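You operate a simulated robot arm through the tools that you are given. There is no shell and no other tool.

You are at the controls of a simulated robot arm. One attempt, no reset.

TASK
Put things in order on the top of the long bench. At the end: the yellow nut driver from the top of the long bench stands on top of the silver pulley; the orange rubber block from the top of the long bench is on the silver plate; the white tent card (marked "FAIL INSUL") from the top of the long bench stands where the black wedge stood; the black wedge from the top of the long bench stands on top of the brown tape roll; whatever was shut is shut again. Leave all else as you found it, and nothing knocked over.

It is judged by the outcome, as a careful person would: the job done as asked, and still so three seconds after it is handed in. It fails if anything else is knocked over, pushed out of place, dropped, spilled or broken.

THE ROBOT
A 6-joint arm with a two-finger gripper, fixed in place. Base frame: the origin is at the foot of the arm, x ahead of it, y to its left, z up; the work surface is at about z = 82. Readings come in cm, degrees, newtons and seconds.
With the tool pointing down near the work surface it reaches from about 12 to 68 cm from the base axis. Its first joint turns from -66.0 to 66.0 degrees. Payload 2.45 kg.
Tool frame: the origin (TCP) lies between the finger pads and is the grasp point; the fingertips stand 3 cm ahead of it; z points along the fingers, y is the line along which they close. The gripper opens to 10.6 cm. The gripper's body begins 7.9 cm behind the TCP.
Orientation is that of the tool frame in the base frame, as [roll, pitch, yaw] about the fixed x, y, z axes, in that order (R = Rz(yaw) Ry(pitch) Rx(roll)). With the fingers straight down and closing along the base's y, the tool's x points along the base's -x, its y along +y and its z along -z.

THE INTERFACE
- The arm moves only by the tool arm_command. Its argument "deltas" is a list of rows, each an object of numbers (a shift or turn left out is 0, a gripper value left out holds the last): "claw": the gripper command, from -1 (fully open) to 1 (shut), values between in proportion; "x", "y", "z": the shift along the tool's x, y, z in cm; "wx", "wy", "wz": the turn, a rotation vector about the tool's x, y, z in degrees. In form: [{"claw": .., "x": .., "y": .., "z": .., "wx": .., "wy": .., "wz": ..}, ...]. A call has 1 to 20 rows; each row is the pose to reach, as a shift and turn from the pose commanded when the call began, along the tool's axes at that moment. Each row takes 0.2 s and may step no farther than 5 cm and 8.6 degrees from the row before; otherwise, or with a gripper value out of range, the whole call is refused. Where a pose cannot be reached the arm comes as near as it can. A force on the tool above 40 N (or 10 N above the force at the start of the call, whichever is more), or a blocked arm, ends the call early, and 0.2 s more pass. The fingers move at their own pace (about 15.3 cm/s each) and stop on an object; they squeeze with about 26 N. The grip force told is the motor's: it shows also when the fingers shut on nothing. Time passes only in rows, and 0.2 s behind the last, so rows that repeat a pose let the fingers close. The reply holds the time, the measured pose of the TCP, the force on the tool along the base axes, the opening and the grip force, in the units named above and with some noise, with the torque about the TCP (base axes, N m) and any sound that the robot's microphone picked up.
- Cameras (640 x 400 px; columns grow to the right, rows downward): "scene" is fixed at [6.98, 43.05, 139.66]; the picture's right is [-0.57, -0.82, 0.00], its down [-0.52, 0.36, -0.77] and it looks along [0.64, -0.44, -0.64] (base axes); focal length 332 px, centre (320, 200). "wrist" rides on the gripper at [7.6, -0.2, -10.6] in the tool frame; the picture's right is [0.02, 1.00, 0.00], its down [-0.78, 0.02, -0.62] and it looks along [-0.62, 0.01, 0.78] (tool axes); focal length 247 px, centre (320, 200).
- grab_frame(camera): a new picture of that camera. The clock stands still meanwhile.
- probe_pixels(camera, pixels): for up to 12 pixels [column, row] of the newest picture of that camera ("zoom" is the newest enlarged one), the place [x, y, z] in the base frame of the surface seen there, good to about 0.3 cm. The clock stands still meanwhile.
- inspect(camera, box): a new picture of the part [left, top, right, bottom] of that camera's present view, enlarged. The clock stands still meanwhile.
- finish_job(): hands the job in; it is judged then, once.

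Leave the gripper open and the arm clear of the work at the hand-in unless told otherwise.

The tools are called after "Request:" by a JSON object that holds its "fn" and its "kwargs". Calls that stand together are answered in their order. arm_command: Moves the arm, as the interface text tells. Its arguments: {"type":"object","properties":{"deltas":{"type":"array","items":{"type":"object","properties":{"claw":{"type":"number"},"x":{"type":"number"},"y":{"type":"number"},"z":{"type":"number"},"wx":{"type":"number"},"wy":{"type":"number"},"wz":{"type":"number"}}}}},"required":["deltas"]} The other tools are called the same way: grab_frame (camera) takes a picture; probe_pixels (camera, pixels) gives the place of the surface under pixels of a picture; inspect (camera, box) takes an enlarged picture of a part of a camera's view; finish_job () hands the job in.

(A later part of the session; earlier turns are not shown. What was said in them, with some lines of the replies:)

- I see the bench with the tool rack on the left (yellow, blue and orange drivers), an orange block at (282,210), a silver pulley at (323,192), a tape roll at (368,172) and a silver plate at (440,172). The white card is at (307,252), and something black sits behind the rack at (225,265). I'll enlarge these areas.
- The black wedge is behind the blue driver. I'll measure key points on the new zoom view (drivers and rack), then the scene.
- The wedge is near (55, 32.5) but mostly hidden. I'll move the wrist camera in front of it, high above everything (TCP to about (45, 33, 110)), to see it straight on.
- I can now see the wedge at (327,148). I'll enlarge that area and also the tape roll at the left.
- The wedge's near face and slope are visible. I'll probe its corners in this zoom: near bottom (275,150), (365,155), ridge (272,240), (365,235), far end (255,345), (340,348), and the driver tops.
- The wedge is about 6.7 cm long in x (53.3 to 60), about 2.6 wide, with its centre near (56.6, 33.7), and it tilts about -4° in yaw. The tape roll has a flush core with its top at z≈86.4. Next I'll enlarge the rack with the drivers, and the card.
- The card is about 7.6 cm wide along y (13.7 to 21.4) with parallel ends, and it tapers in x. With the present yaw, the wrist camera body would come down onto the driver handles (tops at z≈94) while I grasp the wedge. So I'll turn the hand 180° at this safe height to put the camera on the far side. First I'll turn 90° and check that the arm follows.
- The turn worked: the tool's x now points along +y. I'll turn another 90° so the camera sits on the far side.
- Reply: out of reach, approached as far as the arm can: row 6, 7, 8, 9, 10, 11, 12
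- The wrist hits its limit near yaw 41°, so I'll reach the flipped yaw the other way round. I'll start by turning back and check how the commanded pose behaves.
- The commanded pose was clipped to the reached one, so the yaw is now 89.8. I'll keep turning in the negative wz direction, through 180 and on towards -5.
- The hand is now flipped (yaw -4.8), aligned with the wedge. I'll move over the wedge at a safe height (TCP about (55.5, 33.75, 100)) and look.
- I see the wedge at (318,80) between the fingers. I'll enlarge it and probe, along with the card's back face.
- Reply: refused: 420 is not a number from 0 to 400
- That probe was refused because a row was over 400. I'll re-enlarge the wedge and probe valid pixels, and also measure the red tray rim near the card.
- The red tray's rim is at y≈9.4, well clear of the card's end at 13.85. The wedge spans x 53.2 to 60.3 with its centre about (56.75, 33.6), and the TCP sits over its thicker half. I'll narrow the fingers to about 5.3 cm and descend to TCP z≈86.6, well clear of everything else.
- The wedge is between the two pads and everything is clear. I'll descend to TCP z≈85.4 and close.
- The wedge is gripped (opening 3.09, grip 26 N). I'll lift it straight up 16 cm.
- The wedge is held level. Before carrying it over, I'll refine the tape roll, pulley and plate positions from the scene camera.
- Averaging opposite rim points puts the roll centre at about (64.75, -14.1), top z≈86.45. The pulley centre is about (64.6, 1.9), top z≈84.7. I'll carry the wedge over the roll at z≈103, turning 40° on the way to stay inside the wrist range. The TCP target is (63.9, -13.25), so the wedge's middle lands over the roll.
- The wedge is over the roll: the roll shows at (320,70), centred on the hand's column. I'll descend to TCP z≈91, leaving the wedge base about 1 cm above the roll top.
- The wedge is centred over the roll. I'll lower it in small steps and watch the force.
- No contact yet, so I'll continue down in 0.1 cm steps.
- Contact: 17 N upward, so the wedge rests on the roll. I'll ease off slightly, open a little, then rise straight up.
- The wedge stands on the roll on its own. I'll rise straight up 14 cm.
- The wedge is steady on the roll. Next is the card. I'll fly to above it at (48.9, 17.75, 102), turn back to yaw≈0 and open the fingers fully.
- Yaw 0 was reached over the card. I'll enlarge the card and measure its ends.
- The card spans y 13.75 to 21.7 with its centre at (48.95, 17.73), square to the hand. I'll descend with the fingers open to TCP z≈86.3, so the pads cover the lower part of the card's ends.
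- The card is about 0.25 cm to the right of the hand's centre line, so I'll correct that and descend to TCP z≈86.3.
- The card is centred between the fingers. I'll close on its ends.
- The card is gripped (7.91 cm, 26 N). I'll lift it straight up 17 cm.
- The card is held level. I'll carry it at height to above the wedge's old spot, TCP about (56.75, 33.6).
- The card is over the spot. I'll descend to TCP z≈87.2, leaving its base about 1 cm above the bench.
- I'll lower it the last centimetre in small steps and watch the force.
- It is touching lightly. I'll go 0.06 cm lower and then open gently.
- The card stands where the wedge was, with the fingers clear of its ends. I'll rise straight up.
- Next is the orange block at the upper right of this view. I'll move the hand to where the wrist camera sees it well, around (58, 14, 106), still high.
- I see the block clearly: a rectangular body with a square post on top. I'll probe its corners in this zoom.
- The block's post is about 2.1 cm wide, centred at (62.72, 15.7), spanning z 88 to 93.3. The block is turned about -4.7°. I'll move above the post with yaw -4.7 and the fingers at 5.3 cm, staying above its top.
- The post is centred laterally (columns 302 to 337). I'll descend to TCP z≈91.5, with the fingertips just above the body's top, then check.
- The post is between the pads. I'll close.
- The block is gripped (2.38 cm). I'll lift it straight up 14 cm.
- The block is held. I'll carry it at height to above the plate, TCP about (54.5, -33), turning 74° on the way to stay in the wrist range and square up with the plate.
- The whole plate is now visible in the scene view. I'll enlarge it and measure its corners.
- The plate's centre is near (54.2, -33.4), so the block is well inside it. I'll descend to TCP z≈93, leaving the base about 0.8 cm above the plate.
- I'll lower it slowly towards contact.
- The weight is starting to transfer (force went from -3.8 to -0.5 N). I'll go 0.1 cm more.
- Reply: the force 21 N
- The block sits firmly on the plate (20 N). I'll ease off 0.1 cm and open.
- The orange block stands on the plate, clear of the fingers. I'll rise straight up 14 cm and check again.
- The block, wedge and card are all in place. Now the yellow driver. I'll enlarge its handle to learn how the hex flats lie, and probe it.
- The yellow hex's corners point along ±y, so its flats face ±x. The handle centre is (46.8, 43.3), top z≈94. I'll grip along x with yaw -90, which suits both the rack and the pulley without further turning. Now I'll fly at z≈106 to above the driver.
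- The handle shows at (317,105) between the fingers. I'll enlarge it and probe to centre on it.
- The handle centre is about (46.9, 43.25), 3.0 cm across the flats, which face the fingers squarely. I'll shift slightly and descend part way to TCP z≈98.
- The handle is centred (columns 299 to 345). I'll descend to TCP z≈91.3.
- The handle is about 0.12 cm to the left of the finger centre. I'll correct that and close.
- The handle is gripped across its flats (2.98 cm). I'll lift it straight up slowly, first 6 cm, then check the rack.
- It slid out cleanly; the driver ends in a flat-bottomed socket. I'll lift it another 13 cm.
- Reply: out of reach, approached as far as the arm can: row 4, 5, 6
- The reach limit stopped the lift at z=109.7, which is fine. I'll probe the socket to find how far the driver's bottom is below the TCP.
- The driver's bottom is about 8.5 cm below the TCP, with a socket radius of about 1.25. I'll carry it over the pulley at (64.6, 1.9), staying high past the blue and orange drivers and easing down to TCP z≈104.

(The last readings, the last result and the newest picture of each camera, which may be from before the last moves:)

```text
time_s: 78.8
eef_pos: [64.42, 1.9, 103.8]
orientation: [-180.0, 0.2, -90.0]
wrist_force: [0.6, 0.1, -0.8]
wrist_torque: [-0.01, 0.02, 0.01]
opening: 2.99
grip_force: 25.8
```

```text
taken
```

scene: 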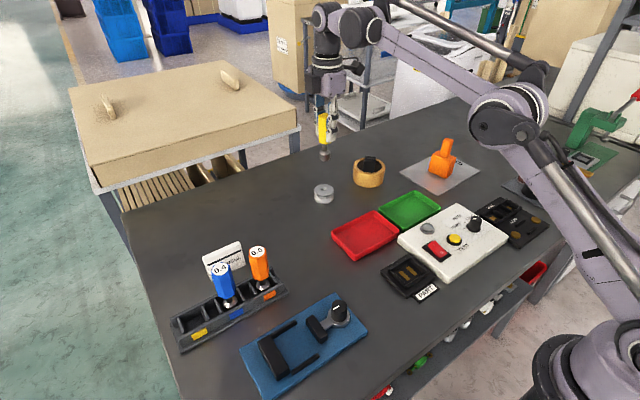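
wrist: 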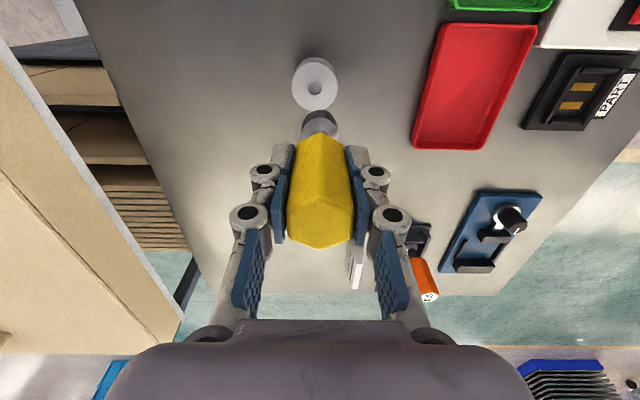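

The pulley shows at (315,85) above the socket at (319,123). I'll enlarge it and probe the pulley's centre.

Request:
{"fn": "inspect", "kwargs": {"camera": "wrist", "box": [270, 50, 370, 145]}}

Request:
{"fn": "probe_pixels", "kwargs": {"camera": "zoom", "pixels": [[300, 190], [205, 170], [380, 180], [290, 80], [300, 240], [240, 220], [350, 230], [240, 100], [350, 100], [320, 315], [255, 315], [385, 315]]}}

```text
4.21 times, centred on (320, 98) of wrist
```

zoom: 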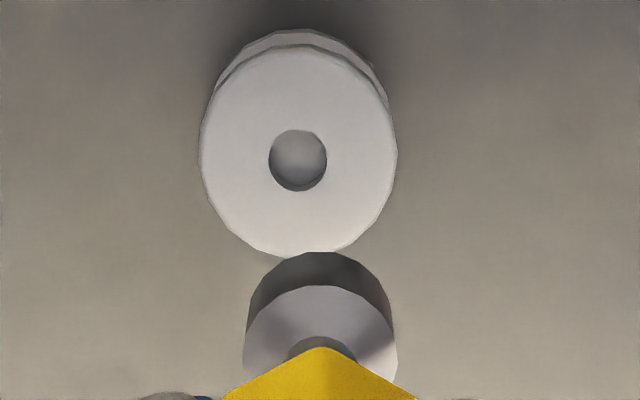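

```text
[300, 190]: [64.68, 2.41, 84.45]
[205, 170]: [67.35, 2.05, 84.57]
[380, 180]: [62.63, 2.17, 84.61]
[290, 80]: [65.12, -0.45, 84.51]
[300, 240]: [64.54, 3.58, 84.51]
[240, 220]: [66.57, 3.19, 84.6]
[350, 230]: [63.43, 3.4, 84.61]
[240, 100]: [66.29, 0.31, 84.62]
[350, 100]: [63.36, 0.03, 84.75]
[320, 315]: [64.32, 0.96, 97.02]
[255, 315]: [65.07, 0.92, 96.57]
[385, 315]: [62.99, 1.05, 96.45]
```

Averaging the views puts the pulley centre at about (64.8, 1.7). I'll shift slightly and descend until the socket is about 1.3 cm above the pulley, then compare directly.

Request:
{"fn": "arm_command", "kwargs": {"deltas": [{"x": 0.2, "y": -0.3, "z": 2}, {"x": 0.2, "y": -0.3, "z": 4.5}, {"x": 0.2, "y": -0.3, "z": 7}, {"x": 0.2, "y": -0.3, "z": 8.6}, {"x": 0.2, "y": -0.3, "z": 9.2}, {"x": 0.2, "y": -0.3, "z": 9.2}]}}

Request:
{"fn": "inspect", "kwargs": {"camera": "scene", "box": [290, 140, 360, 210]}}

Request:
{"fn": "inspect", "kwargs": {"camera": "wrist", "box": [250, 70, 390, 170]}}

```text
time_s: 80.2
eef_pos: [64.82, 1.88, 94.9]
orientation: [-179.9, 0.3, -90.0]
wrist_force: [0.2, 0.4, -1.3]
wrist_torque: [0.0, 0.02, -0.02]
opening: 2.97
grip_force: 25.6
```

```text
5.71 times, centred on (325, 175) of scene
```

zoom: 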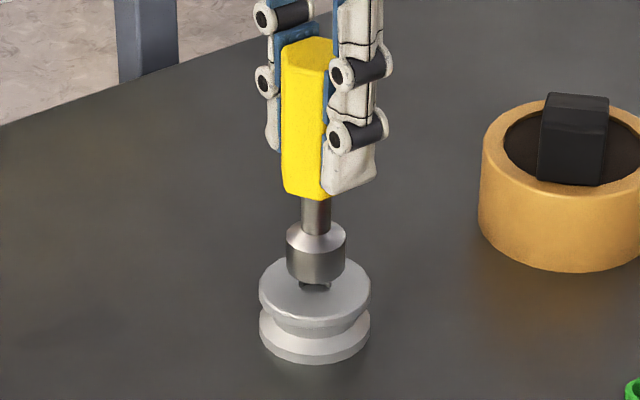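

```text
4.00 times, centred on (320, 120) of wrist
```

zoom: 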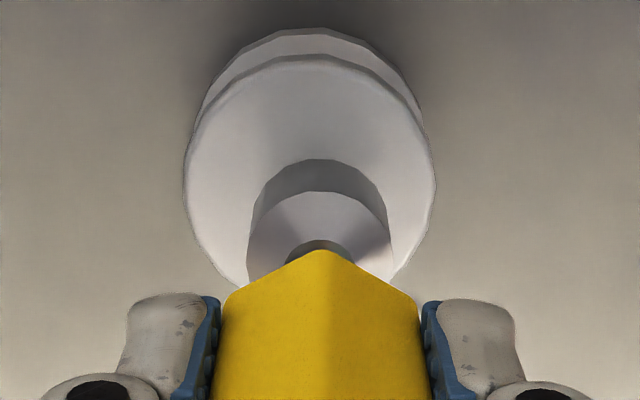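

The socket is nearly over the pulley: about 0.2 cm short in x and 0.05 off in y. I'll correct and lower 0.9 cm, then compare again.

Request:
{"fn": "arm_command", "kwargs": {"deltas": [{"x": 0.05, "y": -0.2, "z": 0}, {"x": 0.05, "y": -0.2, "z": 0.4}, {"x": 0.05, "y": -0.2, "z": 0.8}, {"x": 0.05, "y": -0.2, "z": 0.9}, {"x": 0.05, "y": -0.2, "z": 0.9}]}}

Request:
{"fn": "inspect", "kwargs": {"camera": "scene", "box": [300, 155, 350, 205]}}

Request:
{"fn": "inspect", "kwargs": {"camera": "wrist", "box": [250, 70, 390, 170]}}

```text
time_s: 81.4
eef_pos: [64.92, 1.72, 93.76]
orientation: [-179.9, 0.3, -89.9]
wrist_force: [1.1, -0.1, -1.4]
wrist_torque: [0.01, 0.02, -0.02]
opening: 2.99
grip_force: 25.7
```

```text
8.00 times, centred on (325, 180) of scene
```

zoom: 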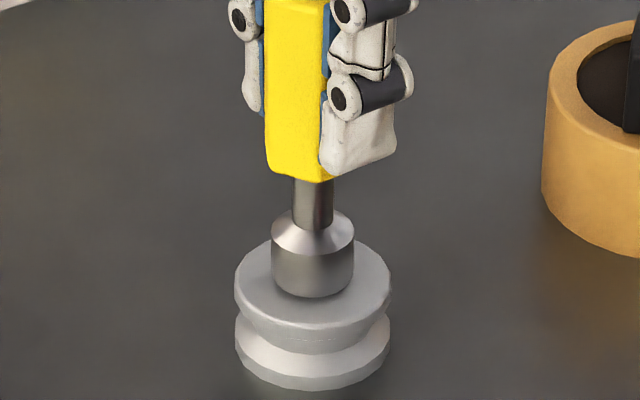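

```text
4.00 times, centred on (320, 120) of wrist
```

zoom: 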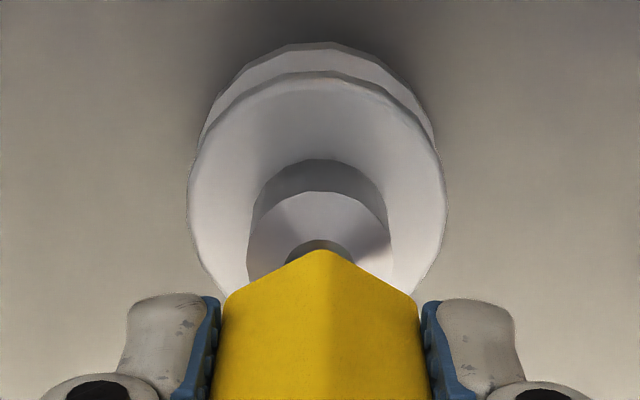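

The two are now concentric in both views (scene columns 313 vs 312.5, wrist 317.5 vs 320). I'll lower in small steps to contact.

Request:
{"fn": "arm_command", "kwargs": {"deltas": [{"z": 0.15, "y": -0.05}, {"z": 0.3, "y": -0.05}, {"z": 0.35, "y": -0.05}, {"z": 0.35, "y": -0.05}]}}

```text
time_s: 82.4
eef_pos: [65.0, 1.71, 93.52]
orientation: [-180.0, 0.3, -90.0]
wrist_force: [1.9, 0.4, 16.9]
wrist_torque: [0.07, -0.09, -0.01]
opening: 2.98
grip_force: 26.3
```

Contact at 17 N with very little torque. I'll check the picture before releasing.

Request:
{"fn": "inspect", "kwargs": {"camera": "scene", "box": [300, 155, 350, 205]}}

Request:
{"fn": "inspect", "kwargs": {"camera": "wrist", "box": [250, 70, 390, 170]}}

```text
8.00 times, centred on (325, 180) of scene
```

zoom: 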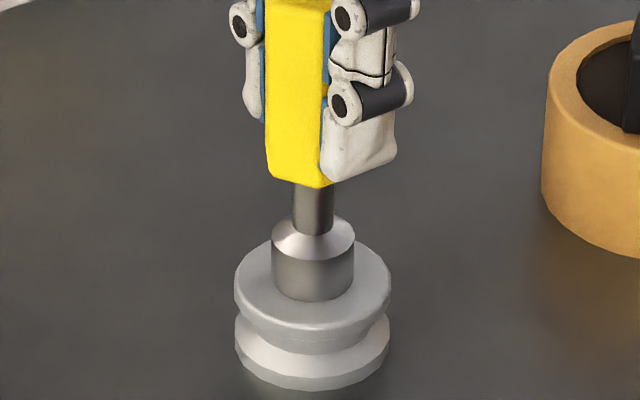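

```text
4.00 times, centred on (320, 120) of wrist
```

zoom: 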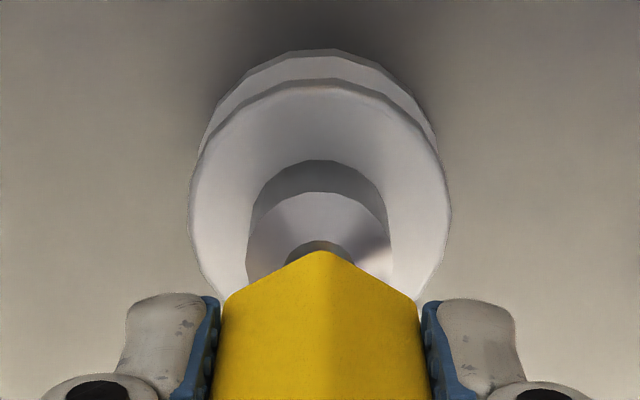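

It is seated and centred. I'll ease off 0.1 cm and open gradually.

Request:
{"fn": "arm_command", "kwargs": {"deltas": [{"z": -0.1}, {"z": -0.1}, {"z": -0.1, "claw": 0.42}, {"z": -0.1, "claw": 0.36}, {"z": -0.1, "claw": 0.28}, {"z": -0.1, "claw": 0.15}, {"z": -0.1, "claw": 0}, {"z": -0.1, "claw": -0.2}, {"z": -0.1, "claw": -0.2}]}}

Request:
{"fn": "inspect", "kwargs": {"camera": "scene", "box": [290, 130, 370, 210]}}

Request:
{"fn": "grab_frame", "kwargs": {"camera": "wrist"}}

```text
time_s: 84.4
eef_pos: [65.02, 1.59, 93.51]
orientation: [180.0, 0.3, -90.0]
wrist_force: [1.1, -0.9, 0.1]
wrist_torque: [0.01, -0.01, -0.01]
opening: 6.39
grip_force: 0.0
```

```text
5.00 times, centred on (330, 170) of scene
```

zoom: 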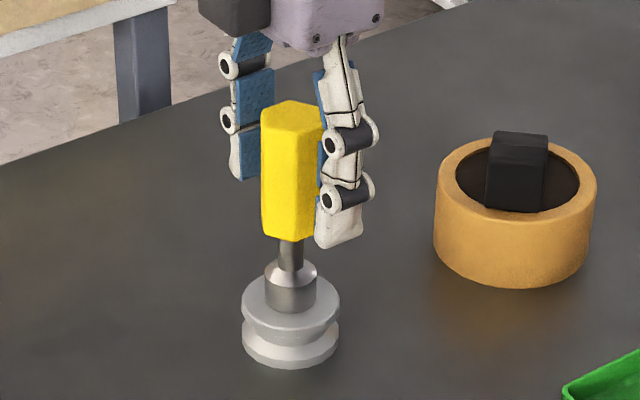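

```text
taken
```

wrist: 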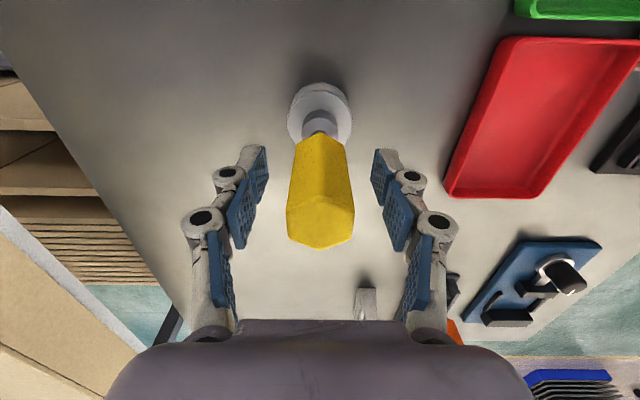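

The driver stands upright on the pulley with a clear gap to both fingers. I'll rise straight up.

Request:
{"fn": "arm_command", "kwargs": {"deltas": [{"z": -0.6}, {"z": -1.6}, {"z": -3}, {"z": -5}, {"z": -7}, {"z": -9}, {"z": -10}, {"z": -10}]}}

Request:
{"fn": "inspect", "kwargs": {"camera": "scene", "box": [290, 130, 370, 210]}}

```text
time_s: 86.2
eef_pos: [64.94, 1.56, 103.64]
orientation: [-180.0, 0.3, -90.0]
wrist_force: [-0.2, 0.6, -0.1]
wrist_torque: [0.0, -0.03, -0.01]
opening: 6.34
grip_force: 0.0
```

```text
5.00 times, centred on (330, 170) of scene
```

zoom: 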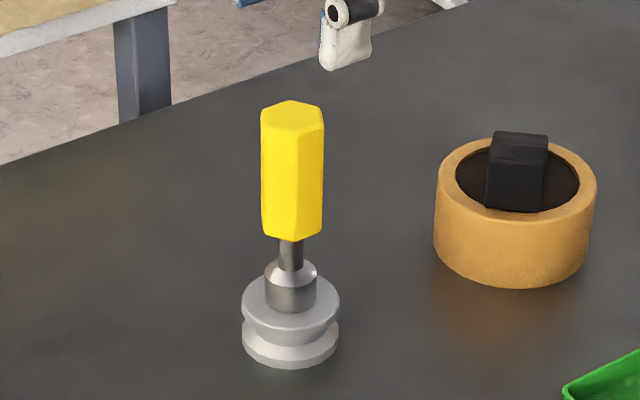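

The driver is steady. I'll retreat towards the base and up, opening the fingers, to leave the work clear.

Request:
{"fn": "arm_command", "kwargs": {"deltas": [{"y": 3, "z": -1}, {"y": 6.5, "z": -2.5}, {"y": 10, "z": -4.5}, {"y": 13.5, "z": -6.5}, {"y": 17, "z": -8.5}, {"y": 20.5, "z": -10.5}, {"y": 24, "z": -12, "claw": -1}, {"y": 25, "z": -12.5, "claw": -1}, {"y": 25, "z": -12.5, "claw": -1}]}}

Request:
{"fn": "grab_frame", "kwargs": {"camera": "scene"}}

Request:
{"fn": "grab_frame", "kwargs": {"camera": "wrist"}}

```text
time_s: 88.2
eef_pos: [40.11, 1.66, 115.85]
orientation: [-179.9, 0.3, -90.0]
wrist_force: [-0.4, 0.0, 0.1]
wrist_torque: [0.03, 0.0, 0.04]
opening: 10.62
grip_force: 0.0
```

```text
taken
```

scene: 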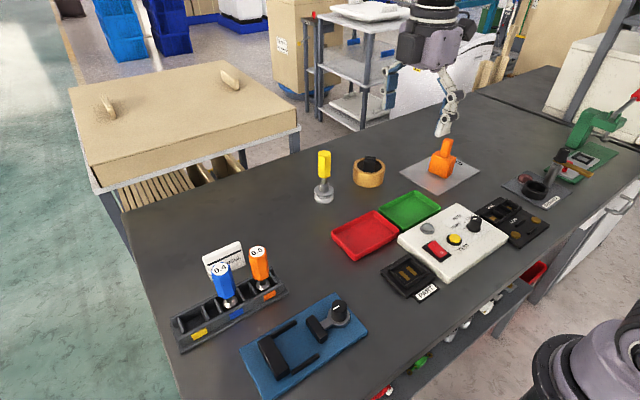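

```text
taken
```

wrist: 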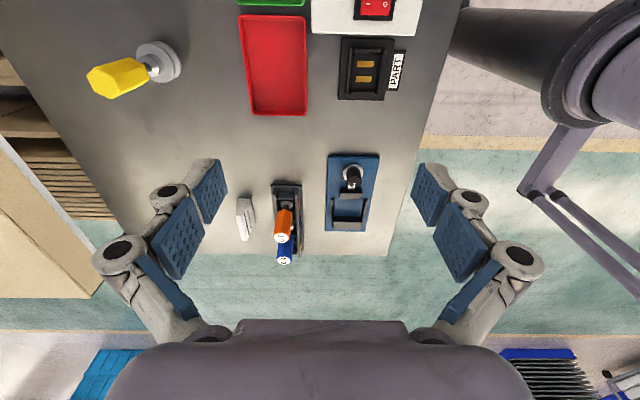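

Everything looks in place. As a last check, I'll enlarge the three areas and probe the card and wedge positions.

Request:
{"fn": "inspect", "kwargs": {"camera": "scene", "box": [310, 130, 490, 215]}}

Request:
{"fn": "inspect", "kwargs": {"camera": "scene", "box": [150, 225, 310, 350]}}

Request:
{"fn": "probe_pixels", "kwargs": {"camera": "scene", "pixels": [[222, 248], [206, 262], [241, 250], [324, 155], [324, 176], [324, 196], [371, 160], [368, 182], [446, 143], [442, 165], [182, 345], [228, 266]]}}

```text
3.56 times, centred on (400, 172) of scene
```

zoom: 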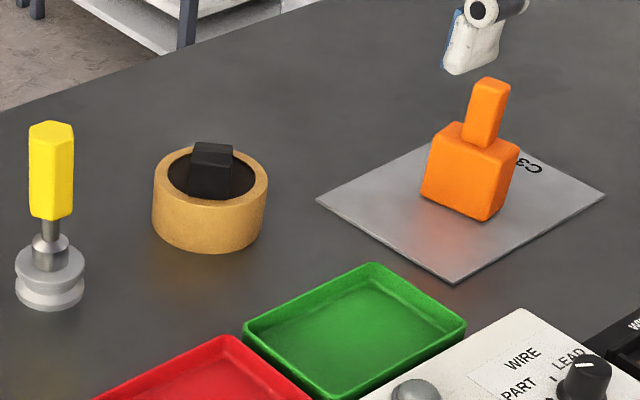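

```text
3.20 times, centred on (230, 288) of scene
```

zoom: 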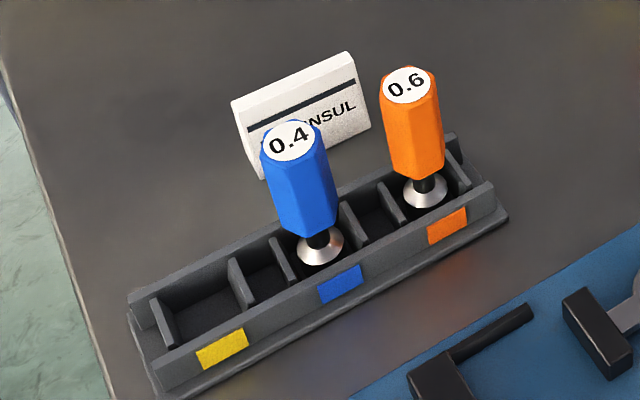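

```text
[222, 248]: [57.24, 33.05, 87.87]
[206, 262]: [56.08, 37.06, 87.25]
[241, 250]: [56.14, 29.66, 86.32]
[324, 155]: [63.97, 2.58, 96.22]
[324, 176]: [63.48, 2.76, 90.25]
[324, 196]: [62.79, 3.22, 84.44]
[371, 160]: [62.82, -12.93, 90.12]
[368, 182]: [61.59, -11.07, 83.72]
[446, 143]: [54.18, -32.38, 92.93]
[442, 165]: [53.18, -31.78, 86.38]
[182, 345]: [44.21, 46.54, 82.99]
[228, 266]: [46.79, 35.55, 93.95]
```

The checks agree. The yellow driver stands on the pulley (top z 96.2), the wedge is on the tape roll and the block is on the plate. The card is centred at about (56.7, 33.4), where the wedge stood. The rack and the other tools haven't moved, nothing was opened, and the gripper is open and clear. I'll hand the job in.

Request:
{"fn": "finish_job", "kwargs": {}}

```text
The job is handed in.
```

I moved all four items to their places and handed the job in; the result of the judging hasn't come back to me. In the last pictures before hand-in, everything was standing and nothing else had been disturbed.

- **Yellow nut driver:** it stands upright on the silver pulley, centred on its top.
- **Black wedge:** it stands on the brown tape roll, turned about 40° from how it sat before.
- **White tent card:** it stands where the wedge was, within about 0.3 cm of the wedge's old centre. Its long side runs across the bench rather than along the wedge's line.
- **Orange rubber block:** it sits near the middle of the silver plate, turned about 74° from its original direction.

I opened nothing along the way, so nothing needed shutting again. The gripper was left open, with the arm raised clear of the work.
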